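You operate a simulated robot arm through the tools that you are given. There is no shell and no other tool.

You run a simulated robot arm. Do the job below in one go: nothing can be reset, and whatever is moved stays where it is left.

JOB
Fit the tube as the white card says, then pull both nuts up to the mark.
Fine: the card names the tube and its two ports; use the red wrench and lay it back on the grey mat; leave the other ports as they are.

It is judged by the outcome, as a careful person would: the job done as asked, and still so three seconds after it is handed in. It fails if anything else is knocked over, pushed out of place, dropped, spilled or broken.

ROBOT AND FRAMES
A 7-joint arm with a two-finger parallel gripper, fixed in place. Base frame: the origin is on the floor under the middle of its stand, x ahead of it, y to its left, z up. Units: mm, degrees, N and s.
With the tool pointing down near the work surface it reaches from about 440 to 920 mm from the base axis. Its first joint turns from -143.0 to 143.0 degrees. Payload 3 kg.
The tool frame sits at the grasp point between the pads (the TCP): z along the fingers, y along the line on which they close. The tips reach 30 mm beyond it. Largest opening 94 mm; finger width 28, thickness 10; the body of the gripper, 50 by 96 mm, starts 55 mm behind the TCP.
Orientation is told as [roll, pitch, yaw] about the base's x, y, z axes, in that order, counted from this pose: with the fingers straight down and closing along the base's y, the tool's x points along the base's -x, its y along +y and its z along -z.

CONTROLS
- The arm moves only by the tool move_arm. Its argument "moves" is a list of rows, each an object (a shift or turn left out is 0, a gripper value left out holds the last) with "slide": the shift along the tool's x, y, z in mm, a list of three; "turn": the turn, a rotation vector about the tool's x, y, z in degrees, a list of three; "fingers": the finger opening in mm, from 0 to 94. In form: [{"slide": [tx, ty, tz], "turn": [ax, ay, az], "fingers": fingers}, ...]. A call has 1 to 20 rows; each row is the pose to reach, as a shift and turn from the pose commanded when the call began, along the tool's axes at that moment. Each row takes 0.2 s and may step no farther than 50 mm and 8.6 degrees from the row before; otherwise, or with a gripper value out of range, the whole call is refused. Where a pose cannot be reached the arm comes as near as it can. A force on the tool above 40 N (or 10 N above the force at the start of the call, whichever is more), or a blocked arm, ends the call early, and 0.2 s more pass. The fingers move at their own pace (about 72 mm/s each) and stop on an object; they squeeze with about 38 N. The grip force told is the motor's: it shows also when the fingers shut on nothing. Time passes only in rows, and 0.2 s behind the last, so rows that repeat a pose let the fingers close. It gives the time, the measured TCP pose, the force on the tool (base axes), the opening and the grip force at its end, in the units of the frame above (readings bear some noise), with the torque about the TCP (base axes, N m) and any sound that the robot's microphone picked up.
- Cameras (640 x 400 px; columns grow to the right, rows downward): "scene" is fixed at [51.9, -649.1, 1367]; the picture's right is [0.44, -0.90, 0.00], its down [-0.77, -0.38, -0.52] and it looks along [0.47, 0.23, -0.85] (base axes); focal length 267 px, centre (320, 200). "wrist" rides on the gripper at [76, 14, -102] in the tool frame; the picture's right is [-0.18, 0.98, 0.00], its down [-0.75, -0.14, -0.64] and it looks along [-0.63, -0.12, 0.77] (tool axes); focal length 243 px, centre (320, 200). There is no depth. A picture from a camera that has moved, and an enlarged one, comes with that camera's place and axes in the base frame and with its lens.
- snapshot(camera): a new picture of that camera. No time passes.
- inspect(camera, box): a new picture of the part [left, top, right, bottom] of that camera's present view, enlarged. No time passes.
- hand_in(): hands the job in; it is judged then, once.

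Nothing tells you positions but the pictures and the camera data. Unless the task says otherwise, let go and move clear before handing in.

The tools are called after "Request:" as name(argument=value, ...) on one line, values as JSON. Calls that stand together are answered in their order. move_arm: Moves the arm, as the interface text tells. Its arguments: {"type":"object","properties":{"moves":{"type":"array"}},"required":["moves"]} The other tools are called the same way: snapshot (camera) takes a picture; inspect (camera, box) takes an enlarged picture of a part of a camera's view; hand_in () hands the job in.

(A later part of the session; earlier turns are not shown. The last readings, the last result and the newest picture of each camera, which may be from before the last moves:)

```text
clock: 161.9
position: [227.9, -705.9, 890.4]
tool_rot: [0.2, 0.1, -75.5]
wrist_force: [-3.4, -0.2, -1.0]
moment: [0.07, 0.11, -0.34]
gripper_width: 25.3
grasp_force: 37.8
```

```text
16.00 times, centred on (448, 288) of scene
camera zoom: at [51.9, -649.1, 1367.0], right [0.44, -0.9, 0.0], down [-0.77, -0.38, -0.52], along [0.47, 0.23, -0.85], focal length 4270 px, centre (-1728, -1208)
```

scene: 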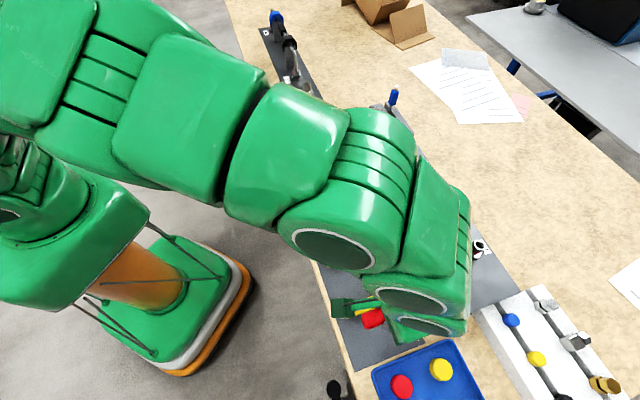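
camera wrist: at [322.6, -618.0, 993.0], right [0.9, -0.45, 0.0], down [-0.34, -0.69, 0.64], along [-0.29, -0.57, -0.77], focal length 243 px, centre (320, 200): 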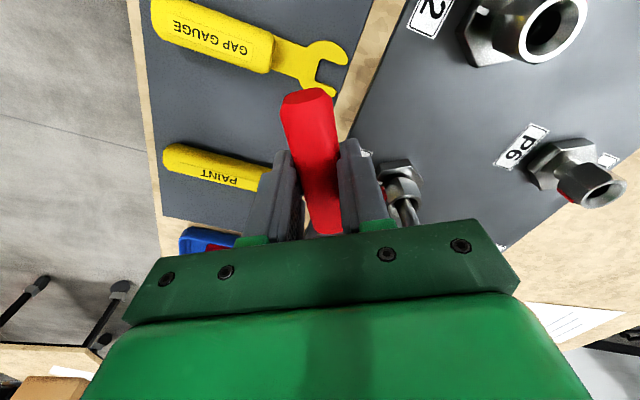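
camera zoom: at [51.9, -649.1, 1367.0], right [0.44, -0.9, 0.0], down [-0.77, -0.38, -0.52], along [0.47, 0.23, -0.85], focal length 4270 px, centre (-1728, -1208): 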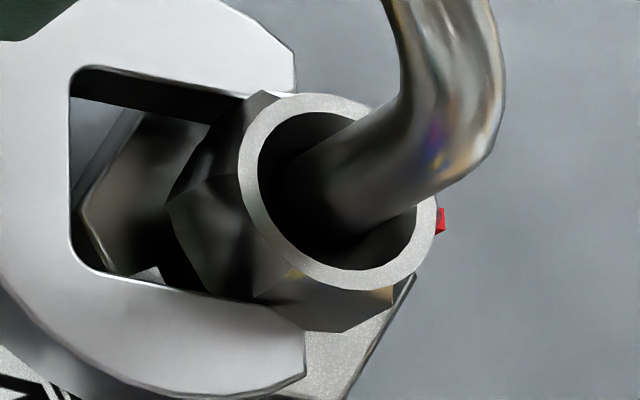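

The jaws are straddling the nut nicely, with only 3 N lateral load. I'll shift 0.4 mm and seat fully.

Request:
move_arm(moves=[{"slide": [0, -0.4, 0]}, {"slide": [-2, -0.4, 0]}, {"slide": [-4, -0.4, 0]}, {"slide": [-6, -0.4, 0]}, {"slide": [-8, -0.4, 0]}, {"slide": [-10, -0.4, 0]}, {"slide": [-11.5, -0.4, 0]}, {"slide": [-11.5, -0.4, 0]}])

Request:
inspect(camera="scene", box=[434, 277, 462, 299])

Request:
inspect(camera="wrist", box=[0, 0, 640, 400])

```text
clock: 163.7
position: [232.0, -718.6, 891.4]
tool_rot: [0.0, 0.0, -75.4]
wrist_force: [3.7, 1.1, -2.1]
moment: [0.13, -0.04, 0.29]
gripper_width: 25.4
grasp_force: 37.9
```

```text
16.00 times, centred on (448, 288) of scene
camera zoom: at [51.9, -649.1, 1367.0], right [0.44, -0.9, 0.0], down [-0.77, -0.38, -0.52], along [0.47, 0.23, -0.85], focal length 4270 px, centre (-1728, -1208)
```

zoom: 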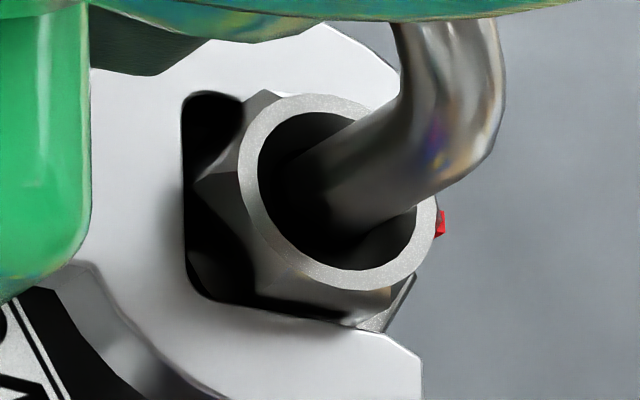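

```text
1.00 times, centred on (320, 200) of wrist (not enlarged: the box is as wide or as high as the picture)
camera zoom: at [225.3, -640.9, 993.4], right [1.0, 0.07, 0.0], down [0.05, -0.77, 0.64], along [0.04, -0.64, -0.77], focal length 243 px, centre (320, 200)
```

zoom: 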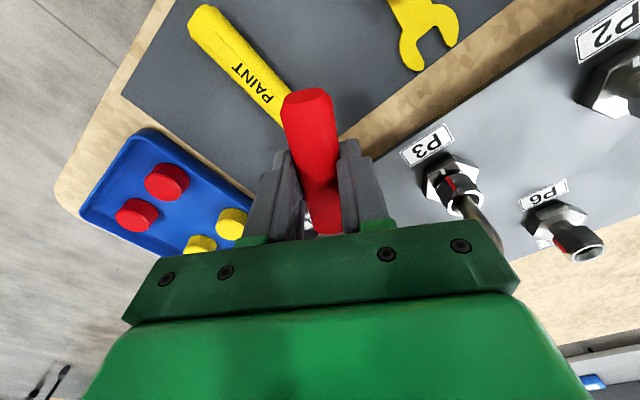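

Engaged with clear visual confirmation. Clockwise stroke from 104.6° to 71°.

Request:
move_arm(moves=[{"slide": [-0.62, 10.72, 0], "turn": [0, 0, 6.7]}, {"slide": [-2.46, 21.1, 0], "turn": [0, 0, 13.4]}, {"slide": [-5.49, 31.2, 0], "turn": [0, 0, 20.1]}, {"slide": [-9.69, 40.87, 0], "turn": [0, 0, 26.8]}, {"slide": [-15.07, 50.12, 0], "turn": [0, 0, 33.6]}, {"slide": [-15.07, 50.12, 0], "turn": [0, 0, 33.6]}])

Request:
inspect(camera="scene", box=[434, 277, 462, 299])

Request:
inspect(camera="wrist", box=[0, 0, 640, 400])

```text
clock: 165.1
position: [283.7, -719.9, 890.5]
tool_rot: [0.1, 0.0, -109.2]
wrist_force: [6.3, 1.2, -0.4]
moment: [-0.05, -0.14, 0.53]
gripper_width: 25.1
grasp_force: 38.1
```

```text
16.00 times, centred on (448, 288) of scene
camera zoom: at [51.9, -649.1, 1367.0], right [0.44, -0.9, 0.0], down [-0.77, -0.38, -0.52], along [0.47, 0.23, -0.85], focal length 4270 px, centre (-1728, -1208)
```

zoom: 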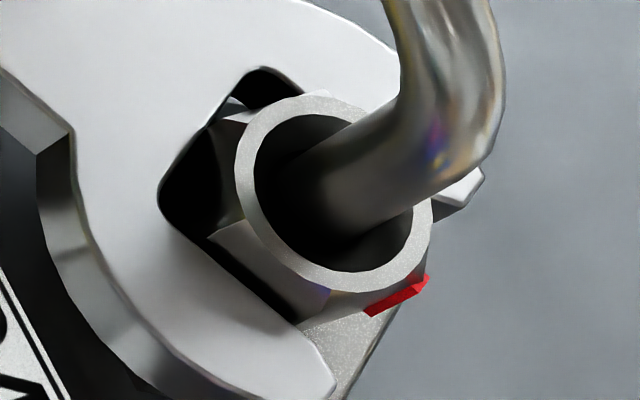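

```text
1.00 times, centred on (320, 200) of wrist (not enlarged: the box is as wide or as high as the picture)
camera zoom: at [321.4, -652.5, 994.1], right [0.87, -0.5, 0.0], down [-0.38, -0.67, 0.64], along [-0.32, -0.56, -0.77], focal length 243 px, centre (320, 200)
```

zoom: 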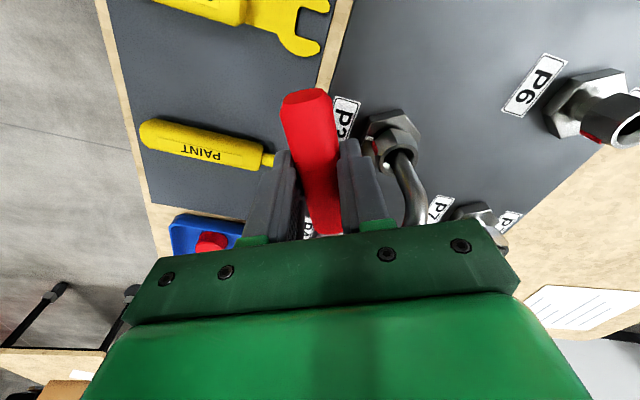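

P4's axis is now well pinned down at [253.8, −805.1]. Rather than sliding in sideways against a loose nut, I'll centre the jaws, lift the wrench straight up off the nut (the tube leg stays inside the jaw gap), rotate back 62.7° above it, and lower it back on.

Request:
move_arm(moves=[{"slide": [0, 0.4, 0]}, {"slide": [0, 0.4, -5]}, {"slide": [0, 0.4, -10]}, {"slide": [0, 0.4, -15]}, {"slide": [0, 0.4, -20]}, {"slide": [0, 0.4, -20]}])

Request:
inspect(camera="scene", box=[425, 265, 470, 305])

```text
clock: 166.5
position: [282.5, -719.2, 909.2]
tool_rot: [-0.1, 0.0, -109.1]
wrist_force: [3.6, -0.4, -2.0]
moment: [0.13, -0.13, 0.34]
gripper_width: 25.1
grasp_force: 38.3
```

```text
10.00 times, centred on (448, 285) of scene
camera zoom: at [51.9, -649.1, 1367.0], right [0.44, -0.9, 0.0], down [-0.77, -0.38, -0.52], along [0.47, 0.23, -0.85], focal length 2669 px, centre (-955, -650)
```

zoom: 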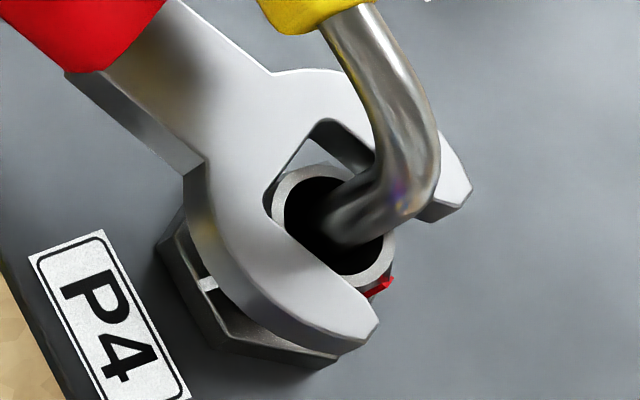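

Lifted to just above the nut, but there's still a light touch. I'll raise 3 mm more and check that it goes away.

Request:
move_arm(moves=[{"slide": [0, 0.3, -2]}, {"slide": [0, 0.5, -3.5]}, {"slide": [0, 0.5, -3.5]}])

Request:
inspect(camera="scene", box=[425, 265, 470, 305])

Request:
inspect(camera="wrist", box=[0, 0, 640, 400])

```text
clock: 167.3
position: [282.9, -720.0, 913.7]
tool_rot: [0.0, 0.1, -109.1]
wrist_force: [0.4, -0.3, -1.3]
moment: [0.0, -0.03, 0.01]
gripper_width: 25.4
grasp_force: 37.9
```

```text
10.00 times, centred on (448, 285) of scene
camera zoom: at [51.9, -649.1, 1367.0], right [0.44, -0.9, 0.0], down [-0.77, -0.38, -0.52], along [0.47, 0.23, -0.85], focal length 2669 px, centre (-955, -650)
```

zoom: 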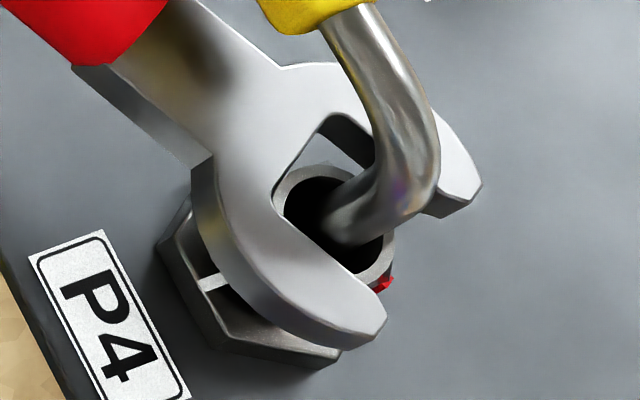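

```text
1.00 times, centred on (320, 200) of wrist (not enlarged: the box is as wide or as high as the picture)
camera zoom: at [321.7, -652.5, 1016.7], right [0.87, -0.5, 0.0], down [-0.38, -0.67, 0.64], along [-0.32, -0.56, -0.77], focal length 243 px, centre (320, 200)
```

zoom: 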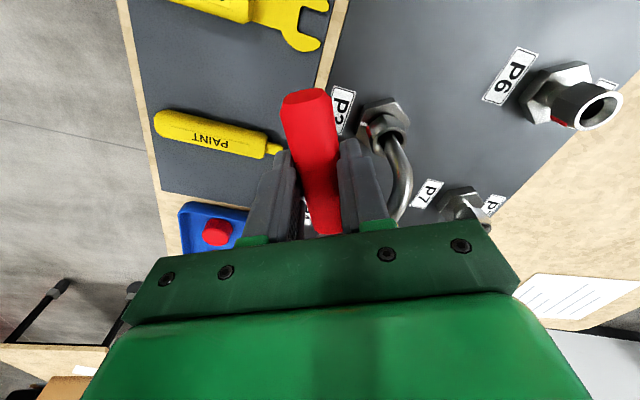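

Free of the nut now. Rotating back 62.7° about the P4 axis at this height.

Request:
move_arm(moves=[{"slide": [-0.84, -12.53, 0], "turn": [0, 0, -7.8375]}, {"slide": [-3.36, -24.62, 0], "turn": [0, 0, -15.675]}, {"slide": [-7.51, -36.26, 0], "turn": [0, 0, -23.5125]}, {"slide": [-13.2, -47.23, 0], "turn": [0, 0, -31.35]}, {"slide": [-20.33, -57.32, 0], "turn": [0, 0, -39.1875]}, {"slide": [-28.78, -66.34, 0], "turn": [0, 0, -47.025]}, {"slide": [-38.37, -74.13, 0], "turn": [0, 0, -54.8625]}, {"slide": [-48.94, -80.53, 0], "turn": [0, 0, -62.7]}, {"slide": [-48.94, -80.53, 0], "turn": [0, 0, -62.7]}])

Request:
inspect(camera="wrist", box=[0, 0, 640, 400])

Request:
inspect(camera="scene", box=[395, 225, 485, 315])

```text
clock: 169.3
position: [191.4, -740.2, 914.2]
tool_rot: [0.0, 0.0, -46.3]
wrist_force: [0.0, -0.3, -2.2]
moment: [0.0, 0.04, 0.08]
gripper_width: 25.0
grasp_force: 37.4
```

```text
1.00 times, centred on (320, 200) of wrist (not enlarged: the box is as wide or as high as the picture)
camera zoom: at [149.0, -675.3, 1017.2], right [0.84, 0.55, 0.0], down [0.42, -0.64, 0.64], along [0.35, -0.54, -0.77], focal length 243 px, centre (320, 200)
```

zoom: 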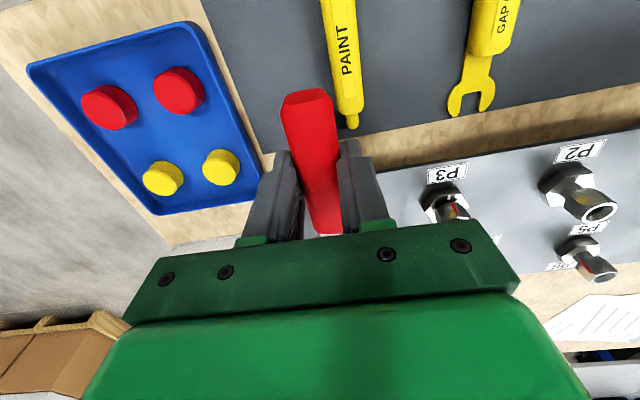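

```text
4.44 times, centred on (440, 270) of scene
camera zoom: at [51.9, -649.1, 1367.0], right [0.44, -0.9, 0.0], down [-0.77, -0.38, -0.52], along [0.47, 0.23, -0.85], focal length 1186 px, centre (-213, -111)
```

zoom: 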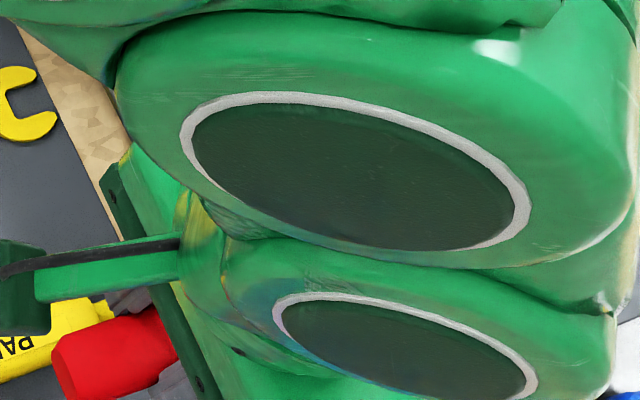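

Well centred (0.1 mm) at 133.7°. Lowering gently over the nut.

Request:
move_arm(moves=[{"slide": [0, 0, 2]}, {"slide": [0, 0, 4]}, {"slide": [0, 0, 5.5]}, {"slide": [0, 0, 7]}, {"slide": [0, 0, 7]}])

```text
clock: 170.5
position: [191.8, -739.3, 907.7]
tool_rot: [0.1, 0.0, -46.4]
wrist_force: [-2.7, 1.7, 13.6]
moment: [-0.99, -0.63, -0.09]
gripper_width: 25.2
grasp_force: 37.9
```

The −y jaw is resting on a nut corner with 14 N, with contact on the near −y corner, so the nut sits slightly counter-clockwise of the jaws. I'll lift 1.5 mm, rotate the wrench 2.5° counter-clockwise and lower again.

Request:
move_arm(moves=[{"slide": [0, 0, -1.5]}, {"slide": [-0.09, -4.14, -1.5], "turn": [0, 0, -2.5]}, {"slide": [-0.09, -4.14, 0], "turn": [0, 0, -2.5]}, {"slide": [-0.09, -4.14, 1], "turn": [0, 0, -2.5]}, {"slide": [-0.09, -4.14, 1], "turn": [0, 0, -2.5]}])

```text
clock: 171.7
position: [188.8, -742.1, 906.4]
tool_rot: [0.1, 0.0, -43.9]
wrist_force: [-11.1, 19.5, 14.1]
moment: [-0.46, -0.52, 0.56]
gripper_width: 25.4
grasp_force: 38.3
```

That produced a backward push, so I'll lift clear again and reassess the alignment.

Request:
move_arm(moves=[{"slide": [0, 0, -3]}, {"slide": [0, 0, -8]}, {"slide": [0, 0, -8]}])

Request:
inspect(camera="wrist", box=[0, 0, 640, 400])

```text
clock: 172.5
position: [188.6, -741.3, 915.2]
tool_rot: [0.1, -0.1, -43.9]
wrist_force: [0.0, -0.7, -0.6]
moment: [0.03, -0.02, 0.03]
gripper_width: 25.2
grasp_force: 37.6
```

```text
1.00 times, centred on (320, 200) of wrist (not enlarged: the box is as wide or as high as the picture)
camera zoom: at [143.6, -679.5, 1017.4], right [0.81, 0.58, 0.0], down [0.45, -0.62, 0.64], along [0.37, -0.52, -0.77], focal length 243 px, centre (320, 200)
```

zoom: 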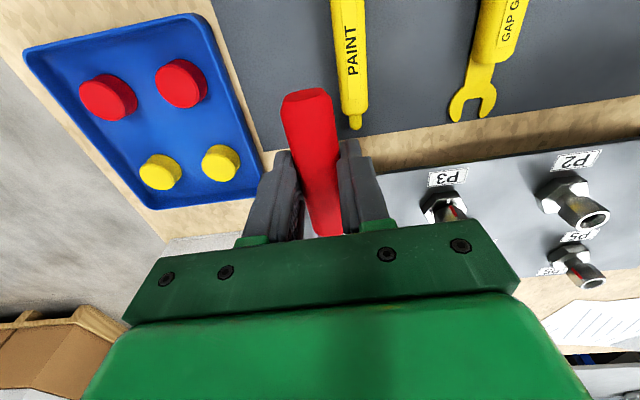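

I need to see the nut itself. I'll retract at this height and swing to the open side for a clean look.

Request:
move_arm(moves=[{"slide": [10, 0, 0]}, {"slide": [20, 0, 0]}, {"slide": [32, 0, 0]}, {"slide": [30.91, 16.32, 0], "turn": [0, 0, 7.625]}, {"slide": [27.67, 32.35, 0], "turn": [0, 0, 15.25]}, {"slide": [22.33, 47.81, 0], "turn": [0, 0, 22.875]}, {"slide": [14.98, 62.43, 0], "turn": [0, 0, 30.5]}, {"slide": [5.76, 75.94, 0], "turn": [0, 0, 38.125]}, {"slide": [-5.17, 88.1, 0], "turn": [0, 0, 45.75]}, {"slide": [-17.62, 98.71, 0], "turn": [0, 0, 53.375]}, {"slide": [-31.37, 107.58, 0], "turn": [0, 0, 61]}, {"slide": [-31.37, 107.58, 0], "turn": [0, 0, 61]}])

Request:
inspect(camera="scene", box=[434, 277, 462, 299])

Request:
inspect(camera="scene", box=[415, 265, 475, 315])

```text
clock: 175.1
position: [285.4, -686.1, 914.7]
tool_rot: [0.2, 0.0, -105.0]
wrist_force: [0.0, 0.0, -1.0]
moment: [0.03, -0.01, 0.02]
gripper_width: 24.8
grasp_force: 38.1
```

```text
16.00 times, centred on (448, 288) of scene
camera zoom: at [51.9, -649.1, 1367.0], right [0.44, -0.9, 0.0], down [-0.77, -0.38, -0.52], along [0.47, 0.23, -0.85], focal length 4270 px, centre (-1728, -1208)
```

zoom: 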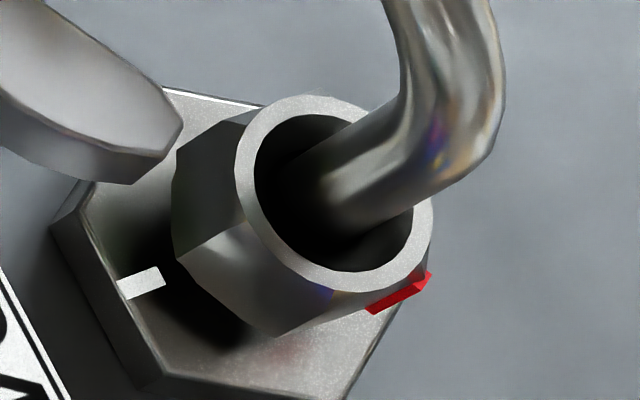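

```text
8.00 times, centred on (445, 290) of scene
camera zoom: at [51.9, -649.1, 1367.0], right [0.44, -0.9, 0.0], down [-0.77, -0.38, -0.52], along [0.47, 0.23, -0.85], focal length 2135 px, centre (-680, -520)
```

zoom: 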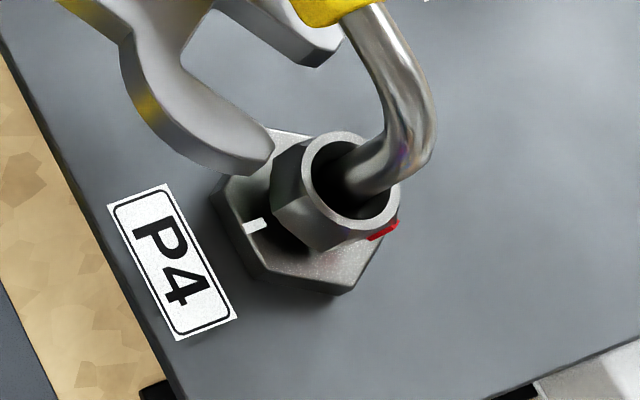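

The nut's corners are at about 132° now, and both failed tries point to the true axis being about 0.4 mm further to −y. I'll swing to 132.4° (retracted), lower to nut height, and verify with the camera pose before touching anything.

Request:
move_arm(moves=[{"slide": [-0.96, -15.27, 0], "turn": [0, 0, -7.16]}, {"slide": [-3.81, -30.3, 0], "turn": [0, 0, -14.32]}, {"slide": [-8.53, -44.87, 0], "turn": [0, 0, -21.48]}, {"slide": [-15.02, -58.74, 0], "turn": [0, 0, -28.64]}, {"slide": [-23.2, -71.7, 0], "turn": [0, 0, -35.8]}, {"slide": [-32.9, -83.53, 0], "turn": [0, 0, -42.96]}, {"slide": [-44.01, -94.07, 0], "turn": [0, 0, -50.12]}, {"slide": [-56.34, -103.13, 0], "turn": [0, 0, -57.3]}, {"slide": [-56.34, -103.13, 12], "turn": [0, 0, -57.3]}, {"slide": [-56.34, -103.13, 23.2], "turn": [0, 0, -57.3]}, {"slide": [-56.34, -103.13, 23.2], "turn": [0, 0, -57.3]}])

Request:
inspect(camera="wrist", box=[0, 0, 640, 400])

```text
clock: 177.5
position: [173.3, -714.4, 891.5]
tool_rot: [0.1, -0.1, -47.4]
wrist_force: [0.5, -0.1, -1.6]
moment: [0.01, 0.01, -0.03]
gripper_width: 25.1
grasp_force: 37.7
```

```text
1.00 times, centred on (320, 200) of wrist (not enlarged: the box is as wide or as high as the picture)
camera zoom: at [131.8, -649.1, 994.5], right [0.85, 0.53, 0.0], down [0.4, -0.65, 0.64], along [0.34, -0.54, -0.77], focal length 243 px, centre (320, 200)
```

zoom: 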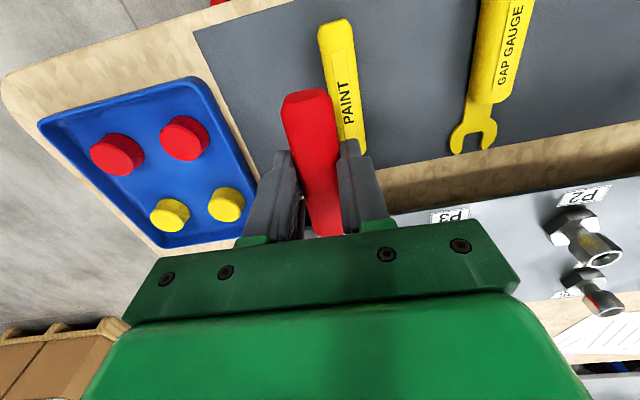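

The camera pose shows I'm 2.1 mm too far to +y. Before correcting, I'll check whether the wrench has crept in the grip.

Request:
inspect(camera="wrist", box=[240, 60, 400, 240])

```text
2.22 times, centred on (320, 150) of wrist
camera zoom: at [131.8, -649.1, 994.5], right [0.85, 0.53, 0.0], down [0.4, -0.65, 0.64], along [0.34, -0.54, -0.77], focal length 539 px, centre (320, 311)
```

zoom: 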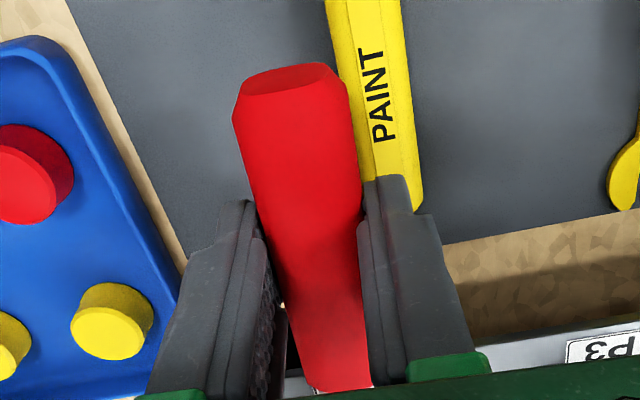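

The wrench has crept about 1.6 mm toward the head in my grip, and its lateral zero may have shifted too. I'll re-calibrate by engaging at the visible 72.4° index, where I can see the jaws and zero the side force.

Request:
move_arm(moves=[{"slide": [-1.05, 15.95, 0], "turn": [0, 0, 7.5125]}, {"slide": [-4.19, 31.63, 0], "turn": [0, 0, 15.025]}, {"slide": [-9.36, 46.76, 0], "turn": [0, 0, 22.5375]}, {"slide": [-16.5, 61.08, 0], "turn": [0, 0, 30.05]}, {"slide": [-25.46, 74.36, 0], "turn": [0, 0, 37.5625]}, {"slide": [-36.08, 86.36, 0], "turn": [0, 0, 45.075]}, {"slide": [-48.19, 96.88, 0], "turn": [0, 0, 52.5875]}, {"slide": [-61.57, 105.75, 0], "turn": [0, 0, 60.1]}, {"slide": [-61.57, 105.75, 0], "turn": [0, 0, 60.1]}])

Request:
inspect(camera="wrist", box=[240, 60, 400, 240])

Request:
inspect(camera="scene", box=[415, 260, 475, 310])

```text
clock: 179.5
position: [293.0, -688.9, 891.5]
tool_rot: [0.0, 0.1, -107.8]
wrist_force: [-0.5, 0.1, -1.3]
moment: [0.02, -0.01, 0.01]
gripper_width: 25.3
grasp_force: 38.1
```

```text
2.22 times, centred on (320, 150) of wrist
camera zoom: at [328.8, -620.9, 994.6], right [0.88, -0.47, 0.0], down [-0.36, -0.68, 0.64], along [-0.3, -0.56, -0.77], focal length 539 px, centre (320, 311)
```

zoom: 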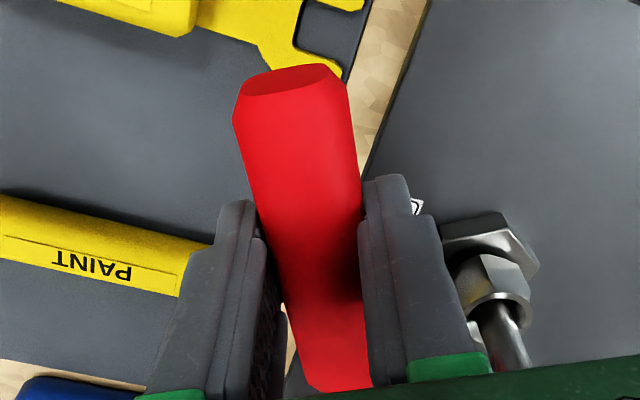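

```text
8.00 times, centred on (445, 285) of scene
camera zoom: at [51.9, -649.1, 1367.0], right [0.44, -0.9, 0.0], down [-0.77, -0.38, -0.52], along [0.47, 0.23, -0.85], focal length 2135 px, centre (-680, -480)
```

zoom: 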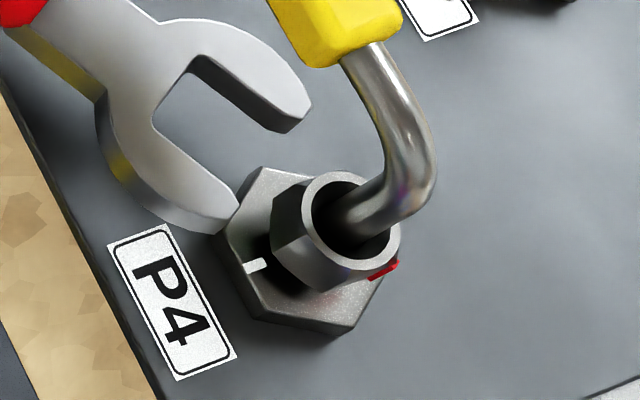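

Request:
move_arm(moves=[{"slide": [0, -1, 0]}, {"slide": [-7, -1, 0]}, {"slide": [-12, -1, 0]}, {"slide": [-15, -1, 0]}, {"slide": [-17, -1, 0]}, {"slide": [-17, -1, 0]}])

Request:
inspect(camera="scene", box=[434, 277, 462, 299])

```text
clock: 180.9
position: [287.1, -705.9, 891.1]
tool_rot: [0.1, 0.1, -107.6]
wrist_force: [8.0, 2.6, -2.8]
moment: [0.21, -0.25, 0.8]
gripper_width: 25.1
grasp_force: 37.6
```

```text
16.00 times, centred on (448, 288) of scene
camera zoom: at [51.9, -649.1, 1367.0], right [0.44, -0.9, 0.0], down [-0.77, -0.38, -0.52], along [0.47, 0.23, -0.85], focal length 4270 px, centre (-1728, -1208)
```

zoom: 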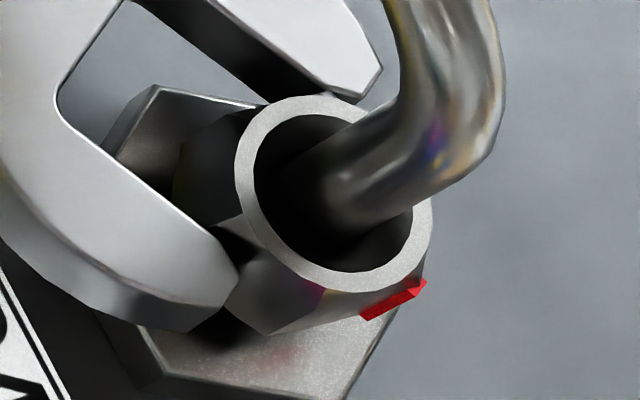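

The side force says shift 0.6 mm to +y. Correcting and easing in.

Request:
move_arm(moves=[{"slide": [1, 0.4, 0]}, {"slide": [0, 0.7, 0]}, {"slide": [-2, 0.7, 0]}, {"slide": [-4, 0.7, 0]}, {"slide": [-4, 0.7, 0]}])

Request:
inspect(camera="scene", box=[434, 277, 462, 299])

```text
clock: 182.1
position: [284.9, -707.7, 889.9]
tool_rot: [0.0, 0.2, -107.7]
wrist_force: [3.2, 0.1, -1.9]
moment: [0.09, -0.12, 0.33]
gripper_width: 25.3
grasp_force: 38.2
```

```text
16.00 times, centred on (448, 288) of scene
camera zoom: at [51.9, -649.1, 1367.0], right [0.44, -0.9, 0.0], down [-0.77, -0.38, -0.52], along [0.47, 0.23, -0.85], focal length 4270 px, centre (-1728, -1208)
```

zoom: 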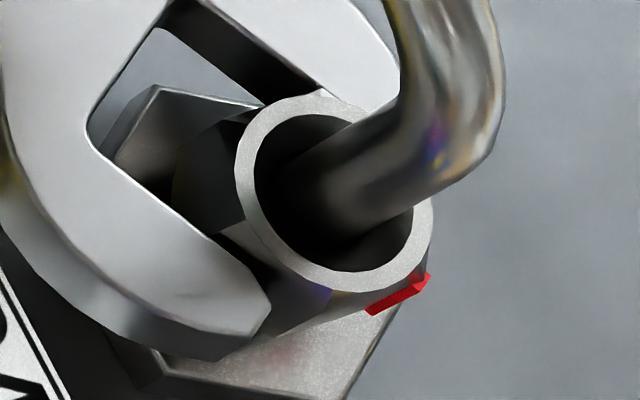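

It's sliding in smoothly. Seating the rest of the way.

Request:
move_arm(moves=[{"slide": [-2, 0.2, 0]}, {"slide": [-4, 0.2, 0]}, {"slide": [-6, 0.2, 0]}, {"slide": [-8, 0.2, 0]}, {"slide": [-9, 0.2, 0]}, {"slide": [-9, 0.2, 0]}])

Request:
inspect(camera="scene", box=[434, 277, 462, 299])

Request:
inspect(camera="wrist", box=[0, 0, 640, 400])

```text
clock: 183.5
position: [281.4, -717.2, 890.4]
tool_rot: [0.1, 0.0, -107.7]
wrist_force: [-0.2, 0.7, -0.7]
moment: [0.05, 0.01, 0.0]
gripper_width: 25.1
grasp_force: 38.1
```

```text
16.00 times, centred on (448, 288) of scene
camera zoom: at [51.9, -649.1, 1367.0], right [0.44, -0.9, 0.0], down [-0.77, -0.38, -0.52], along [0.47, 0.23, -0.85], focal length 4270 px, centre (-1728, -1208)
```

zoom: 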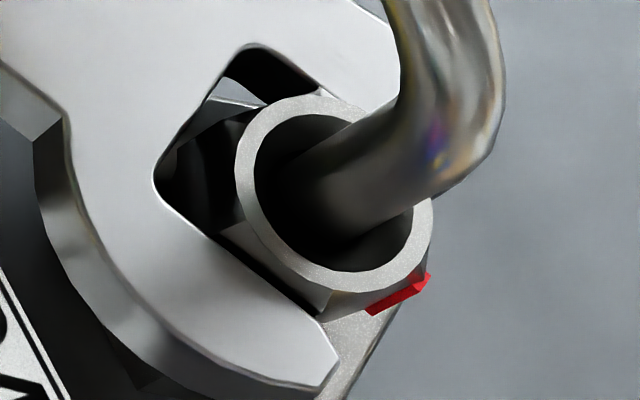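

```text
1.00 times, centred on (320, 200) of wrist (not enlarged: the box is as wide or as high as the picture)
camera zoom: at [318.9, -648.8, 993.9], right [0.88, -0.47, 0.0], down [-0.36, -0.68, 0.64], along [-0.3, -0.56, -0.77], focal length 243 px, centre (320, 200)
```

zoom: 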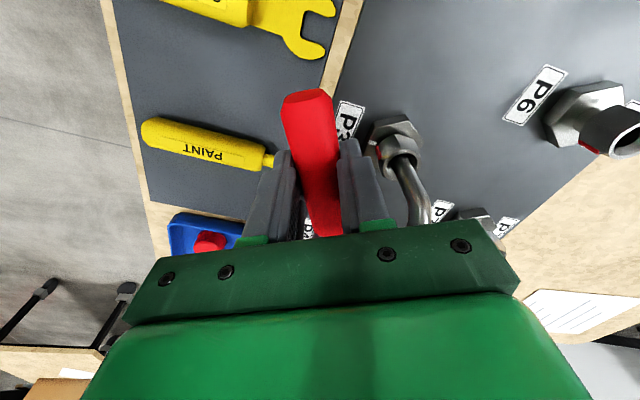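

Engaged at 72.3° with essentially zero force, which gives me a fresh lateral calibration (0.5 mm offset). From here I'll lift straight up, rotate exactly 60° about the calibrated axis, and check the camera pose before lowering.

Request:
move_arm(moves=[{"slide": [0, 0, -6]}, {"slide": [0, 0, -12]}, {"slide": [0, 0, -18]}, {"slide": [0, 0, -24]}, {"slide": [-0.73, -12.17, -24], "turn": [0, 0, -7.5]}, {"slide": [-3.05, -24.14, -24], "turn": [0, 0, -15]}, {"slide": [-6.9, -35.7, -24], "turn": [0, 0, -22.5]}, {"slide": [-12.24, -46.67, -24], "turn": [0, 0, -30]}, {"slide": [-18.96, -56.84, -24], "turn": [0, 0, -37.5]}, {"slide": [-26.95, -66.05, -24], "turn": [0, 0, -45]}, {"slide": [-36.06, -74.14, -24], "turn": [0, 0, -52.5]}, {"slide": [-46.17, -80.96, -24], "turn": [0, 0, -60]}, {"slide": [-46.17, -80.96, -24], "turn": [0, 0, -60]}])

Request:
inspect(camera="wrist", box=[0, 0, 640, 400])

```text
clock: 186.3
position: [191.9, -736.3, 914.9]
tool_rot: [0.1, 0.0, -47.6]
wrist_force: [-0.3, 0.2, -1.4]
moment: [0.0, 0.03, 0.0]
gripper_width: 24.8
grasp_force: 37.8
```

```text
1.00 times, centred on (320, 200) of wrist (not enlarged: the box is as wide or as high as the picture)
camera zoom: at [150.8, -671.1, 1017.9], right [0.85, 0.53, 0.0], down [0.4, -0.65, 0.64], along [0.34, -0.54, -0.77], focal length 243 px, centre (320, 200)
```

zoom: 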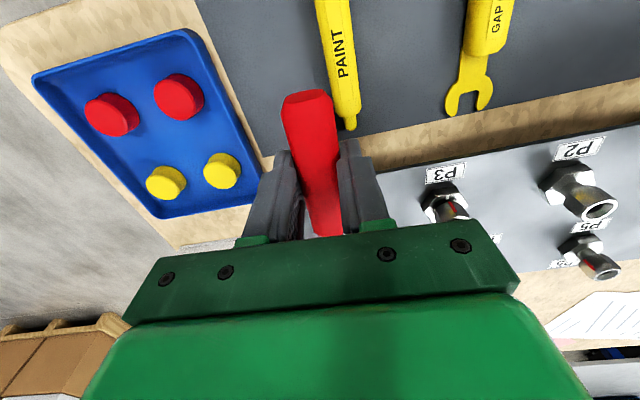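

The camera pose confirms the alignment (−0.6 against the wanted −0.5 mm). Lowering gently.

Request:
move_arm(moves=[{"slide": [0, 0, 2]}, {"slide": [0, 0, 4]}, {"slide": [0, 0, 5.5]}, {"slide": [0, 0, 7]}, {"slide": [0, 0, 7]}])

```text
clock: 187.5
position: [191.6, -737.6, 908.1]
tool_rot: [0.1, 0.0, -47.7]
wrist_force: [-0.4, 0.0, -1.3]
moment: [0.05, 0.0, -0.02]
gripper_width: 25.3
grasp_force: 39.0
```

No contact this time. Continuing down.

Request:
move_arm(moves=[{"slide": [0, 0, 2]}, {"slide": [0, 0, 4]}, {"slide": [0, 0, 6]}, {"slide": [0, 0, 8]}, {"slide": [0, 0, 8]}])

```text
clock: 188.7
position: [191.5, -736.1, 900.2]
tool_rot: [0.1, 0.0, -47.7]
wrist_force: [-2.5, -1.2, -0.7]
moment: [-0.02, 0.04, -0.18]
gripper_width: 25.2
grasp_force: 37.9
```

It's dropping over the nut. Down the last 8 mm.

Request:
move_arm(moves=[{"slide": [0, -0.1, 2]}, {"slide": [0, -0.2, 4]}, {"slide": [0, -0.2, 6]}, {"slide": [0, -0.2, 7.5]}, {"slide": [0, -0.2, 7.5]}])

```text
clock: 189.9
position: [190.8, -736.8, 892.5]
tool_rot: [0.1, 0.0, -47.7]
wrist_force: [0.1, 1.0, -1.6]
moment: [0.0, -0.02, 0.0]
gripper_width: 25.4
grasp_force: 38.5
```

Fully engaged at 132.3° with zero load, so the vertical approach works well. Stroke to 70.5°.

Request:
move_arm(moves=[{"slide": [-0.6, 10.02, 0], "turn": [0, 0, 6.2]}, {"slide": [-2.27, 19.92, 0], "turn": [0, 0, 12.4]}, {"slide": [-5.01, 29.57, 0], "turn": [0, 0, 18.6]}, {"slide": [-8.77, 38.88, 0], "turn": [0, 0, 24.8]}, {"slide": [-13.51, 47.72, 0], "turn": [0, 0, 31]}, {"slide": [-19.18, 56.0, 0], "turn": [0, 0, 37.2]}, {"slide": [-25.72, 63.62, 0], "turn": [0, 0, 43.4]}, {"slide": [-33.03, 70.49, 0.2], "turn": [0, 0, 49.6]}, {"slide": [-41.05, 76.53, 0.4], "turn": [0, 0, 55.8]}, {"slide": [-49.39, 81.52, 0.5], "turn": [0, 0, 61.8]}, {"slide": [-49.39, 81.52, 0.5], "turn": [0, 0, 61.8]}])

Request:
inspect(camera="scene", box=[434, 277, 462, 299])

Request:
inspect(camera="wrist", box=[0, 0, 640, 400])

```text
clock: 192.3
position: [284.5, -719.1, 893.3]
tool_rot: [0.1, 0.0, -109.5]
wrist_force: [-1.4, -5.5, 2.9]
moment: [-0.5, 0.13, 0.42]
gripper_width: 25.1
grasp_force: 38.3
```

```text
16.00 times, centred on (448, 288) of scene
camera zoom: at [51.9, -649.1, 1367.0], right [0.44, -0.9, 0.0], down [-0.77, -0.38, -0.52], along [0.47, 0.23, -0.85], focal length 4270 px, centre (-1728, -1208)
```

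zoom: 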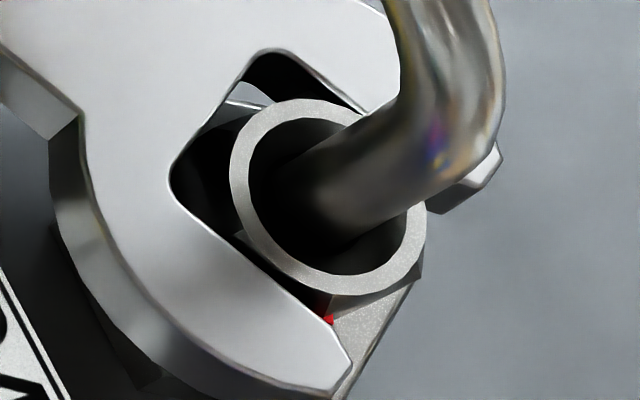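

```text
1.00 times, centred on (320, 200) of wrist (not enlarged: the box is as wide or as high as the picture)
camera zoom: at [323.4, -651.7, 994.8], right [0.86, -0.5, 0.0], down [-0.39, -0.66, 0.64], along [-0.32, -0.56, -0.77], focal length 243 px, centre (320, 200)
```

zoom: 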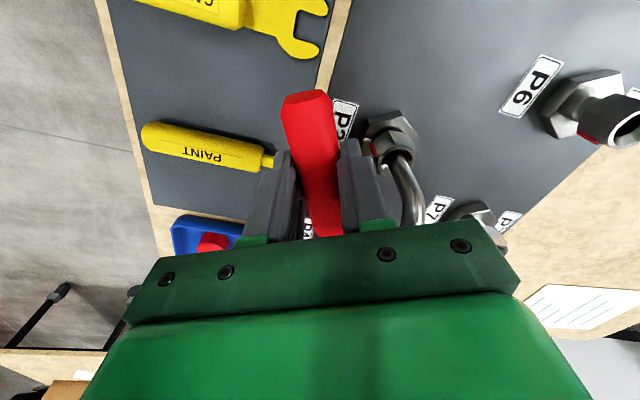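

Stroke done; the red tab is just visible at the near side. I'll back-rotate 3.6° to free the jaws and check the load before lifting.

Request:
move_arm(moves=[{"slide": [-0.08, -2.9, 0], "turn": [0, 0, -1.8]}, {"slide": [-0.16, -5.79, 0], "turn": [0, 0, -3.6]}, {"slide": [-0.16, -5.79, 0], "turn": [0, 0, -3.6]}])

Request:
inspect(camera="scene", box=[434, 277, 462, 299])

Request:
inspect(camera="wrist", box=[0, 0, 640, 400])

```text
clock: 193.1
position: [278.4, -716.3, 892.0]
tool_rot: [0.0, 0.0, -105.7]
wrist_force: [1.8, -1.0, -1.0]
moment: [-0.02, -0.06, 0.2]
gripper_width: 25.0
grasp_force: 38.0
```

```text
16.00 times, centred on (448, 288) of scene
camera zoom: at [51.9, -649.1, 1367.0], right [0.44, -0.9, 0.0], down [-0.77, -0.38, -0.52], along [0.47, 0.23, -0.85], focal length 4270 px, centre (-1728, -1208)
```

zoom: 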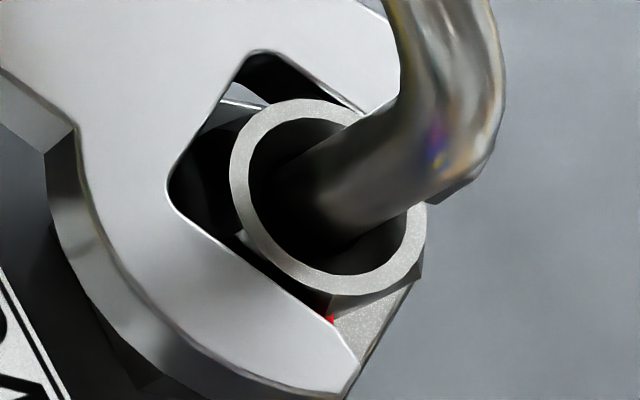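

```text
1.00 times, centred on (320, 200) of wrist (not enlarged: the box is as wide or as high as the picture)
camera zoom: at [313.4, -647.4, 994.9], right [0.9, -0.45, 0.0], down [-0.34, -0.69, 0.64], along [-0.29, -0.57, -0.77], focal length 243 px, centre (320, 200)
```

zoom: 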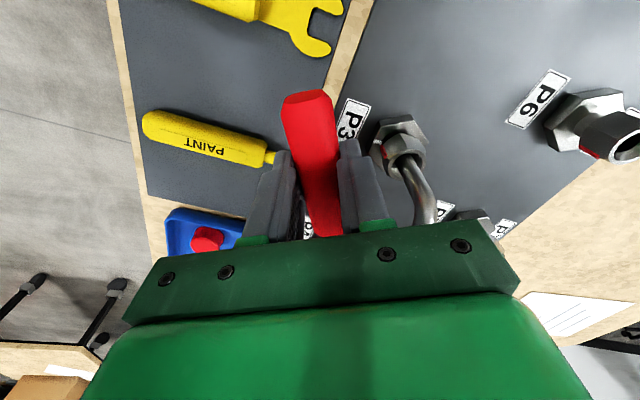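

The nut held its position and the load is tiny. Lifting, rotating 60° back about the axis, then checking the pose.

Request:
move_arm(moves=[{"slide": [0, 0.2, -6]}, {"slide": [0, 0.2, -12]}, {"slide": [0, 0.2, -18]}, {"slide": [0, 0.2, -24]}, {"slide": [-0.67, -11.86, -24], "turn": [0, 0, -7.5]}, {"slide": [-2.91, -23.72, -24], "turn": [0, 0, -15]}, {"slide": [-6.69, -35.19, -24], "turn": [0, 0, -22.5]}, {"slide": [-11.92, -46.07, -24], "turn": [0, 0, -30]}, {"slide": [-18.52, -56.18, -24], "turn": [0, 0, -37.5]}, {"slide": [-26.39, -65.33, -24], "turn": [0, 0, -45]}, {"slide": [-35.4, -73.38, -24], "turn": [0, 0, -52.5]}, {"slide": [-45.37, -80.18, -24], "turn": [0, 0, -60]}, {"slide": [-45.37, -80.18, -24], "turn": [0, 0, -60]}])

Request:
inspect(camera="wrist", box=[0, 0, 640, 400])

```text
clock: 195.9
position: [189.6, -738.6, 915.6]
tool_rot: [0.0, -0.1, -45.8]
wrist_force: [-1.1, 0.1, -0.4]
moment: [0.02, 0.0, 0.02]
gripper_width: 25.5
grasp_force: 38.2
```

```text
1.00 times, centred on (320, 200) of wrist (not enlarged: the box is as wide or as high as the picture)
camera zoom: at [146.3, -674.5, 1017.9], right [0.83, 0.55, 0.0], down [0.42, -0.64, 0.64], along [0.36, -0.53, -0.77], focal length 243 px, centre (320, 200)
```

zoom: 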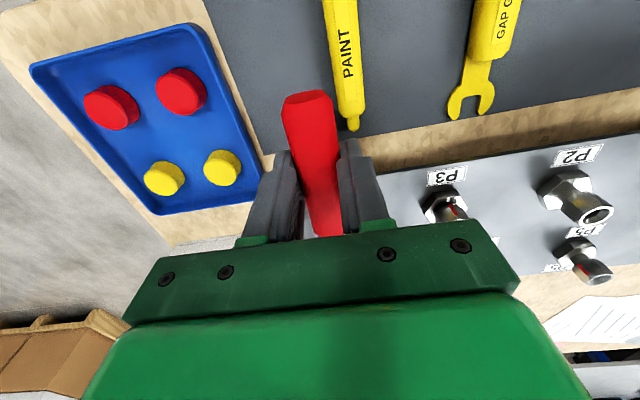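

Alignment is good. Lowering onto the nut.

Request:
move_arm(moves=[{"slide": [0, 0.1, 2]}, {"slide": [0, 0.1, 4]}, {"slide": [0, 0.1, 6]}, {"slide": [0, 0.1, 8]}, {"slide": [0, 0.1, 10]}, {"slide": [0, 0.1, 10]}])

```text
clock: 197.3
position: [188.7, -738.1, 906.4]
tool_rot: [0.0, -0.1, -45.8]
wrist_force: [0.0, 0.3, -0.7]
moment: [0.03, 0.0, -0.02]
gripper_width: 25.2
grasp_force: 38.1
```

Request:
move_arm(moves=[{"slide": [0, 0, 2]}, {"slide": [0, 0, 4]}, {"slide": [0, 0, 6]}, {"slide": [0, 0, 8]}, {"slide": [0, 0, 10]}, {"slide": [0, 0, 12]}, {"slide": [0, 0, 13.5]}, {"slide": [0, 0, 13.5]}])

Request:
inspect(camera="wrist", box=[0, 0, 640, 400])

```text
clock: 199.1
position: [189.1, -737.8, 892.3]
tool_rot: [0.1, 0.0, -45.8]
wrist_force: [-1.6, -2.6, -1.8]
moment: [-0.04, 0.09, -0.33]
gripper_width: 25.1
grasp_force: 38.5
```

```text
1.00 times, centred on (320, 200) of wrist (not enlarged: the box is as wide or as high as the picture)
camera zoom: at [146.5, -674.1, 994.9], right [0.83, 0.55, 0.0], down [0.42, -0.64, 0.64], along [0.36, -0.53, -0.77], focal length 243 px, centre (320, 200)
```

zoom: 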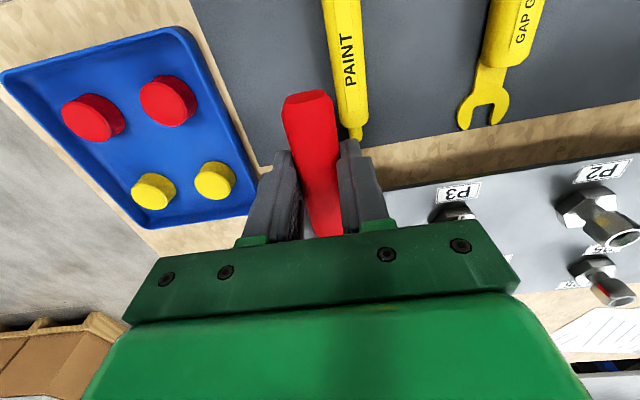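

Engaged at 134.2°. Final stroke on P4 to 72.5°, then I'll check the marks.

Request:
move_arm(moves=[{"slide": [-0.62, 9.84, 0], "turn": [0, 0, 6.2]}, {"slide": [-2.32, 19.76, 0], "turn": [0, 0, 12.4]}, {"slide": [-5.08, 29.43, 0], "turn": [0, 0, 18.6]}, {"slide": [-8.87, 38.74, 0], "turn": [0, 0, 24.8]}, {"slide": [-13.64, 47.6, 0], "turn": [0, 0, 31]}, {"slide": [-19.35, 55.89, 0], "turn": [0, 0, 37.2]}, {"slide": [-25.91, 63.51, 0], "turn": [0, 0, 43.4]}, {"slide": [-33.26, 70.38, 0.2], "turn": [0, 0, 49.6]}, {"slide": [-41.31, 76.41, 0.4], "turn": [0, 0, 55.8]}, {"slide": [-49.53, 81.32, 0.5], "turn": [0, 0, 61.7]}, {"slide": [-49.53, 81.32, 0.5], "turn": [0, 0, 61.7]}])

Request:
inspect(camera="scene", box=[434, 277, 462, 299])

Request:
inspect(camera="scene", box=[395, 225, 485, 315])

```text
clock: 201.5
position: [283.7, -716.9, 893.0]
tool_rot: [0.2, 0.1, -107.6]
wrist_force: [-10.2, 10.3, -0.4]
moment: [0.21, 0.26, -0.55]
gripper_width: 25.2
grasp_force: 38.3
```

```text
16.00 times, centred on (448, 288) of scene
camera zoom: at [51.9, -649.1, 1367.0], right [0.44, -0.9, 0.0], down [-0.77, -0.38, -0.52], along [0.47, 0.23, -0.85], focal length 4270 px, centre (-1728, -1208)
```

zoom: 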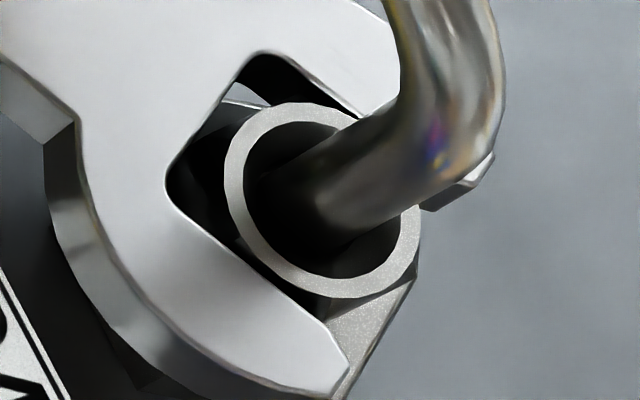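

```text
4.44 times, centred on (440, 270) of scene
camera zoom: at [51.9, -649.1, 1367.0], right [0.44, -0.9, 0.0], down [-0.77, -0.38, -0.52], along [0.47, 0.23, -0.85], focal length 1186 px, centre (-213, -111)
```

zoom: 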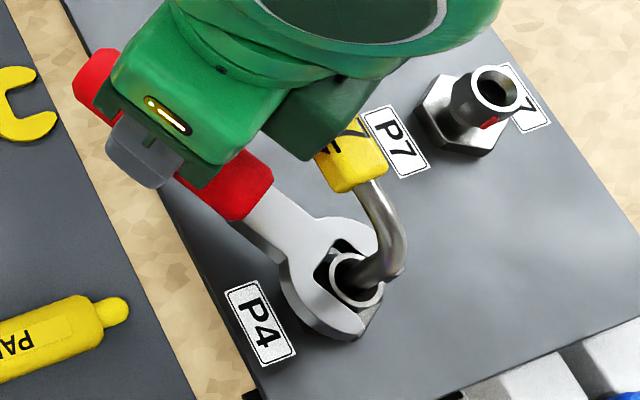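

The nut is taking about 0.6 N·m. I'll back-rotate 4° to free the jaws and check the load.

Request:
move_arm(moves=[{"slide": [-0.09, -3.25, 0], "turn": [0, 0, -2]}, {"slide": [-0.18, -6.49, 0], "turn": [0, 0, -4]}, {"slide": [-0.18, -6.49, 0], "turn": [0, 0, -4]}])

```text
clock: 202.3
position: [278.1, -715.8, 892.3]
tool_rot: [0.1, 0.0, -103.5]
wrist_force: [0.1, -0.7, -0.8]
moment: [0.03, -0.01, 0.01]
gripper_width: 25.0
grasp_force: 37.5
```

Unloaded completely. Retracting to see the marks.

Request:
move_arm(moves=[{"slide": [4, 0, 0]}, {"slide": [10, 0, 0]}, {"slide": [20, 0, 0]}, {"slide": [32, 0, 0]}, {"slide": [32, 0, 0]}])

Request:
inspect(camera="scene", box=[434, 277, 462, 299])

Request:
inspect(camera="scene", box=[425, 270, 465, 305])

Request:
inspect(camera="scene", box=[395, 215, 485, 315])

```text
clock: 203.5
position: [282.8, -683.8, 891.7]
tool_rot: [-0.1, 0.1, -103.5]
wrist_force: [-0.7, 0.1, -1.3]
moment: [0.05, 0.0, 0.01]
gripper_width: 25.2
grasp_force: 38.4
```

```text
16.00 times, centred on (448, 288) of scene
camera zoom: at [51.9, -649.1, 1367.0], right [0.44, -0.9, 0.0], down [-0.77, -0.38, -0.52], along [0.47, 0.23, -0.85], focal length 4270 px, centre (-1728, -1208)
```

zoom: 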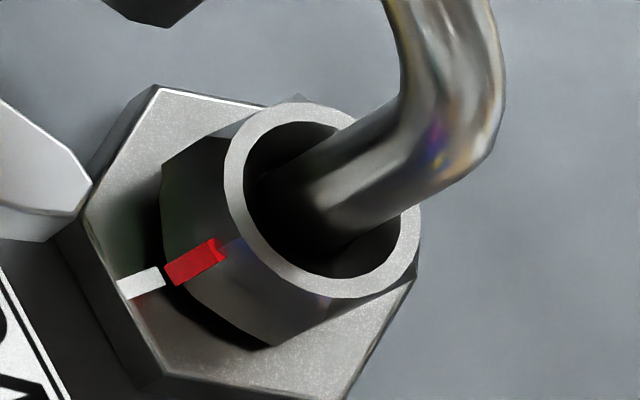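

```text
11.43 times, centred on (445, 288) of scene
camera zoom: at [51.9, -649.1, 1367.0], right [0.44, -0.9, 0.0], down [-0.77, -0.38, -0.52], along [0.47, 0.23, -0.85], focal length 3050 px, centre (-1109, -800)
```

zoom: 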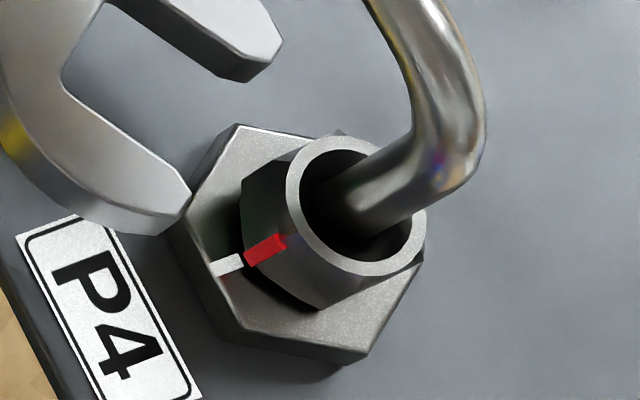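

```text
4.00 times, centred on (440, 265) of scene
camera zoom: at [51.9, -649.1, 1367.0], right [0.44, -0.9, 0.0], down [-0.77, -0.38, -0.52], along [0.47, 0.23, -0.85], focal length 1068 px, centre (-160, -60)
```

zoom: 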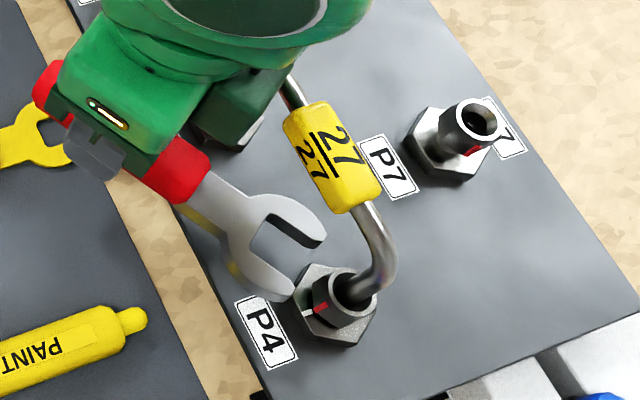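

P4's red stripe is right beside its tick. I'll raise the wrench and check this one from above too, from an offset where the handle doesn't block the view.

Request:
move_arm(moves=[{"slide": [3, 0, -45]}, {"slide": [3, 0, -90]}, {"slide": [-8, 5, -97], "turn": [0, 0, -7.3]}, {"slide": [-22, 10, -97], "turn": [0, 0, -14.6]}, {"slide": [-35, 16, -97], "turn": [0, 0, -21.9]}, {"slide": [-48, 22, -97], "turn": [0, 0, -29.2]}, {"slide": [-61, 28, -97], "turn": [0, 0, -36.5]}, {"slide": [-74, 33, -97], "turn": [0, 0, -43.8]}, {"slide": [-87, 39, -97], "turn": [0, 0, -51.1]}, {"slide": [-99.9, 45, -97], "turn": [0, 0, -58.5]}, {"slide": [-99.9, 45, -97], "turn": [0, 0, -58.5]}])

Request:
snapshot(camera="wrist")

Request:
inspect(camera="wrist", box=[225, 50, 295, 120])

```text
clock: 204.9
position: [290.5, -735.5, 989.6]
tool_rot: [0.0, -0.1, -75.7]
wrist_force: [-14.7, 20.5, 20.6]
moment: [1.15, 0.84, -0.44]
gripper_width: 26.6
grasp_force: 38.1
stopped in row 7: the force on the tool passed its limit at 55 N (the readings are from after the stop); the commanded pose is now the measured one
```

```text
taken
camera wrist: at [285.5, -657.7, 1093.7], right [1.0, 0.07, 0.0], down [0.05, -0.76, 0.64], along [0.04, -0.64, -0.77], focal length 243 px, centre (320, 200)
```

wrist: 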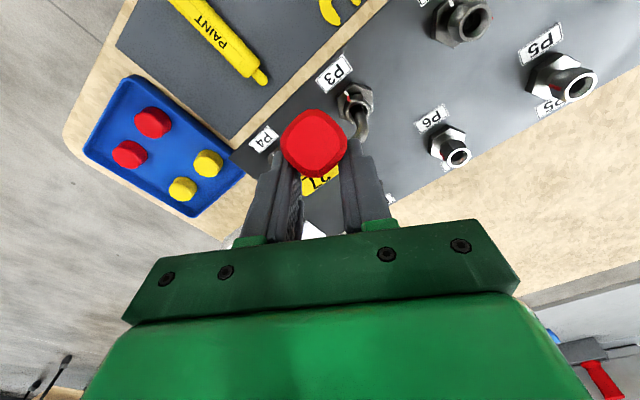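

```text
5.71 times, centred on (260, 85) of wrist
camera zoom: at [285.5, -657.7, 1093.7], right [1.0, 0.07, 0.0], down [0.05, -0.76, 0.64], along [0.04, -0.64, -0.77], focal length 1386 px, centre (663, 857)
```

zoom: 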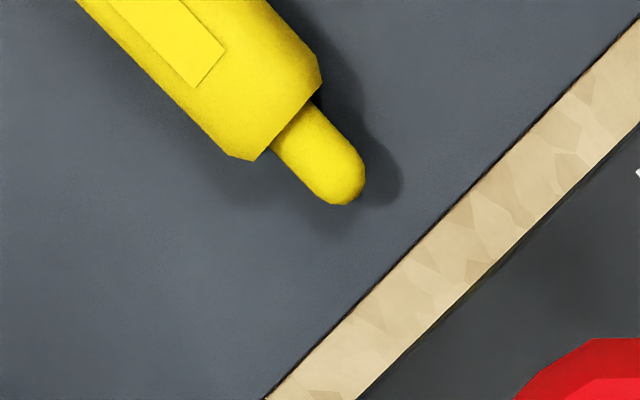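

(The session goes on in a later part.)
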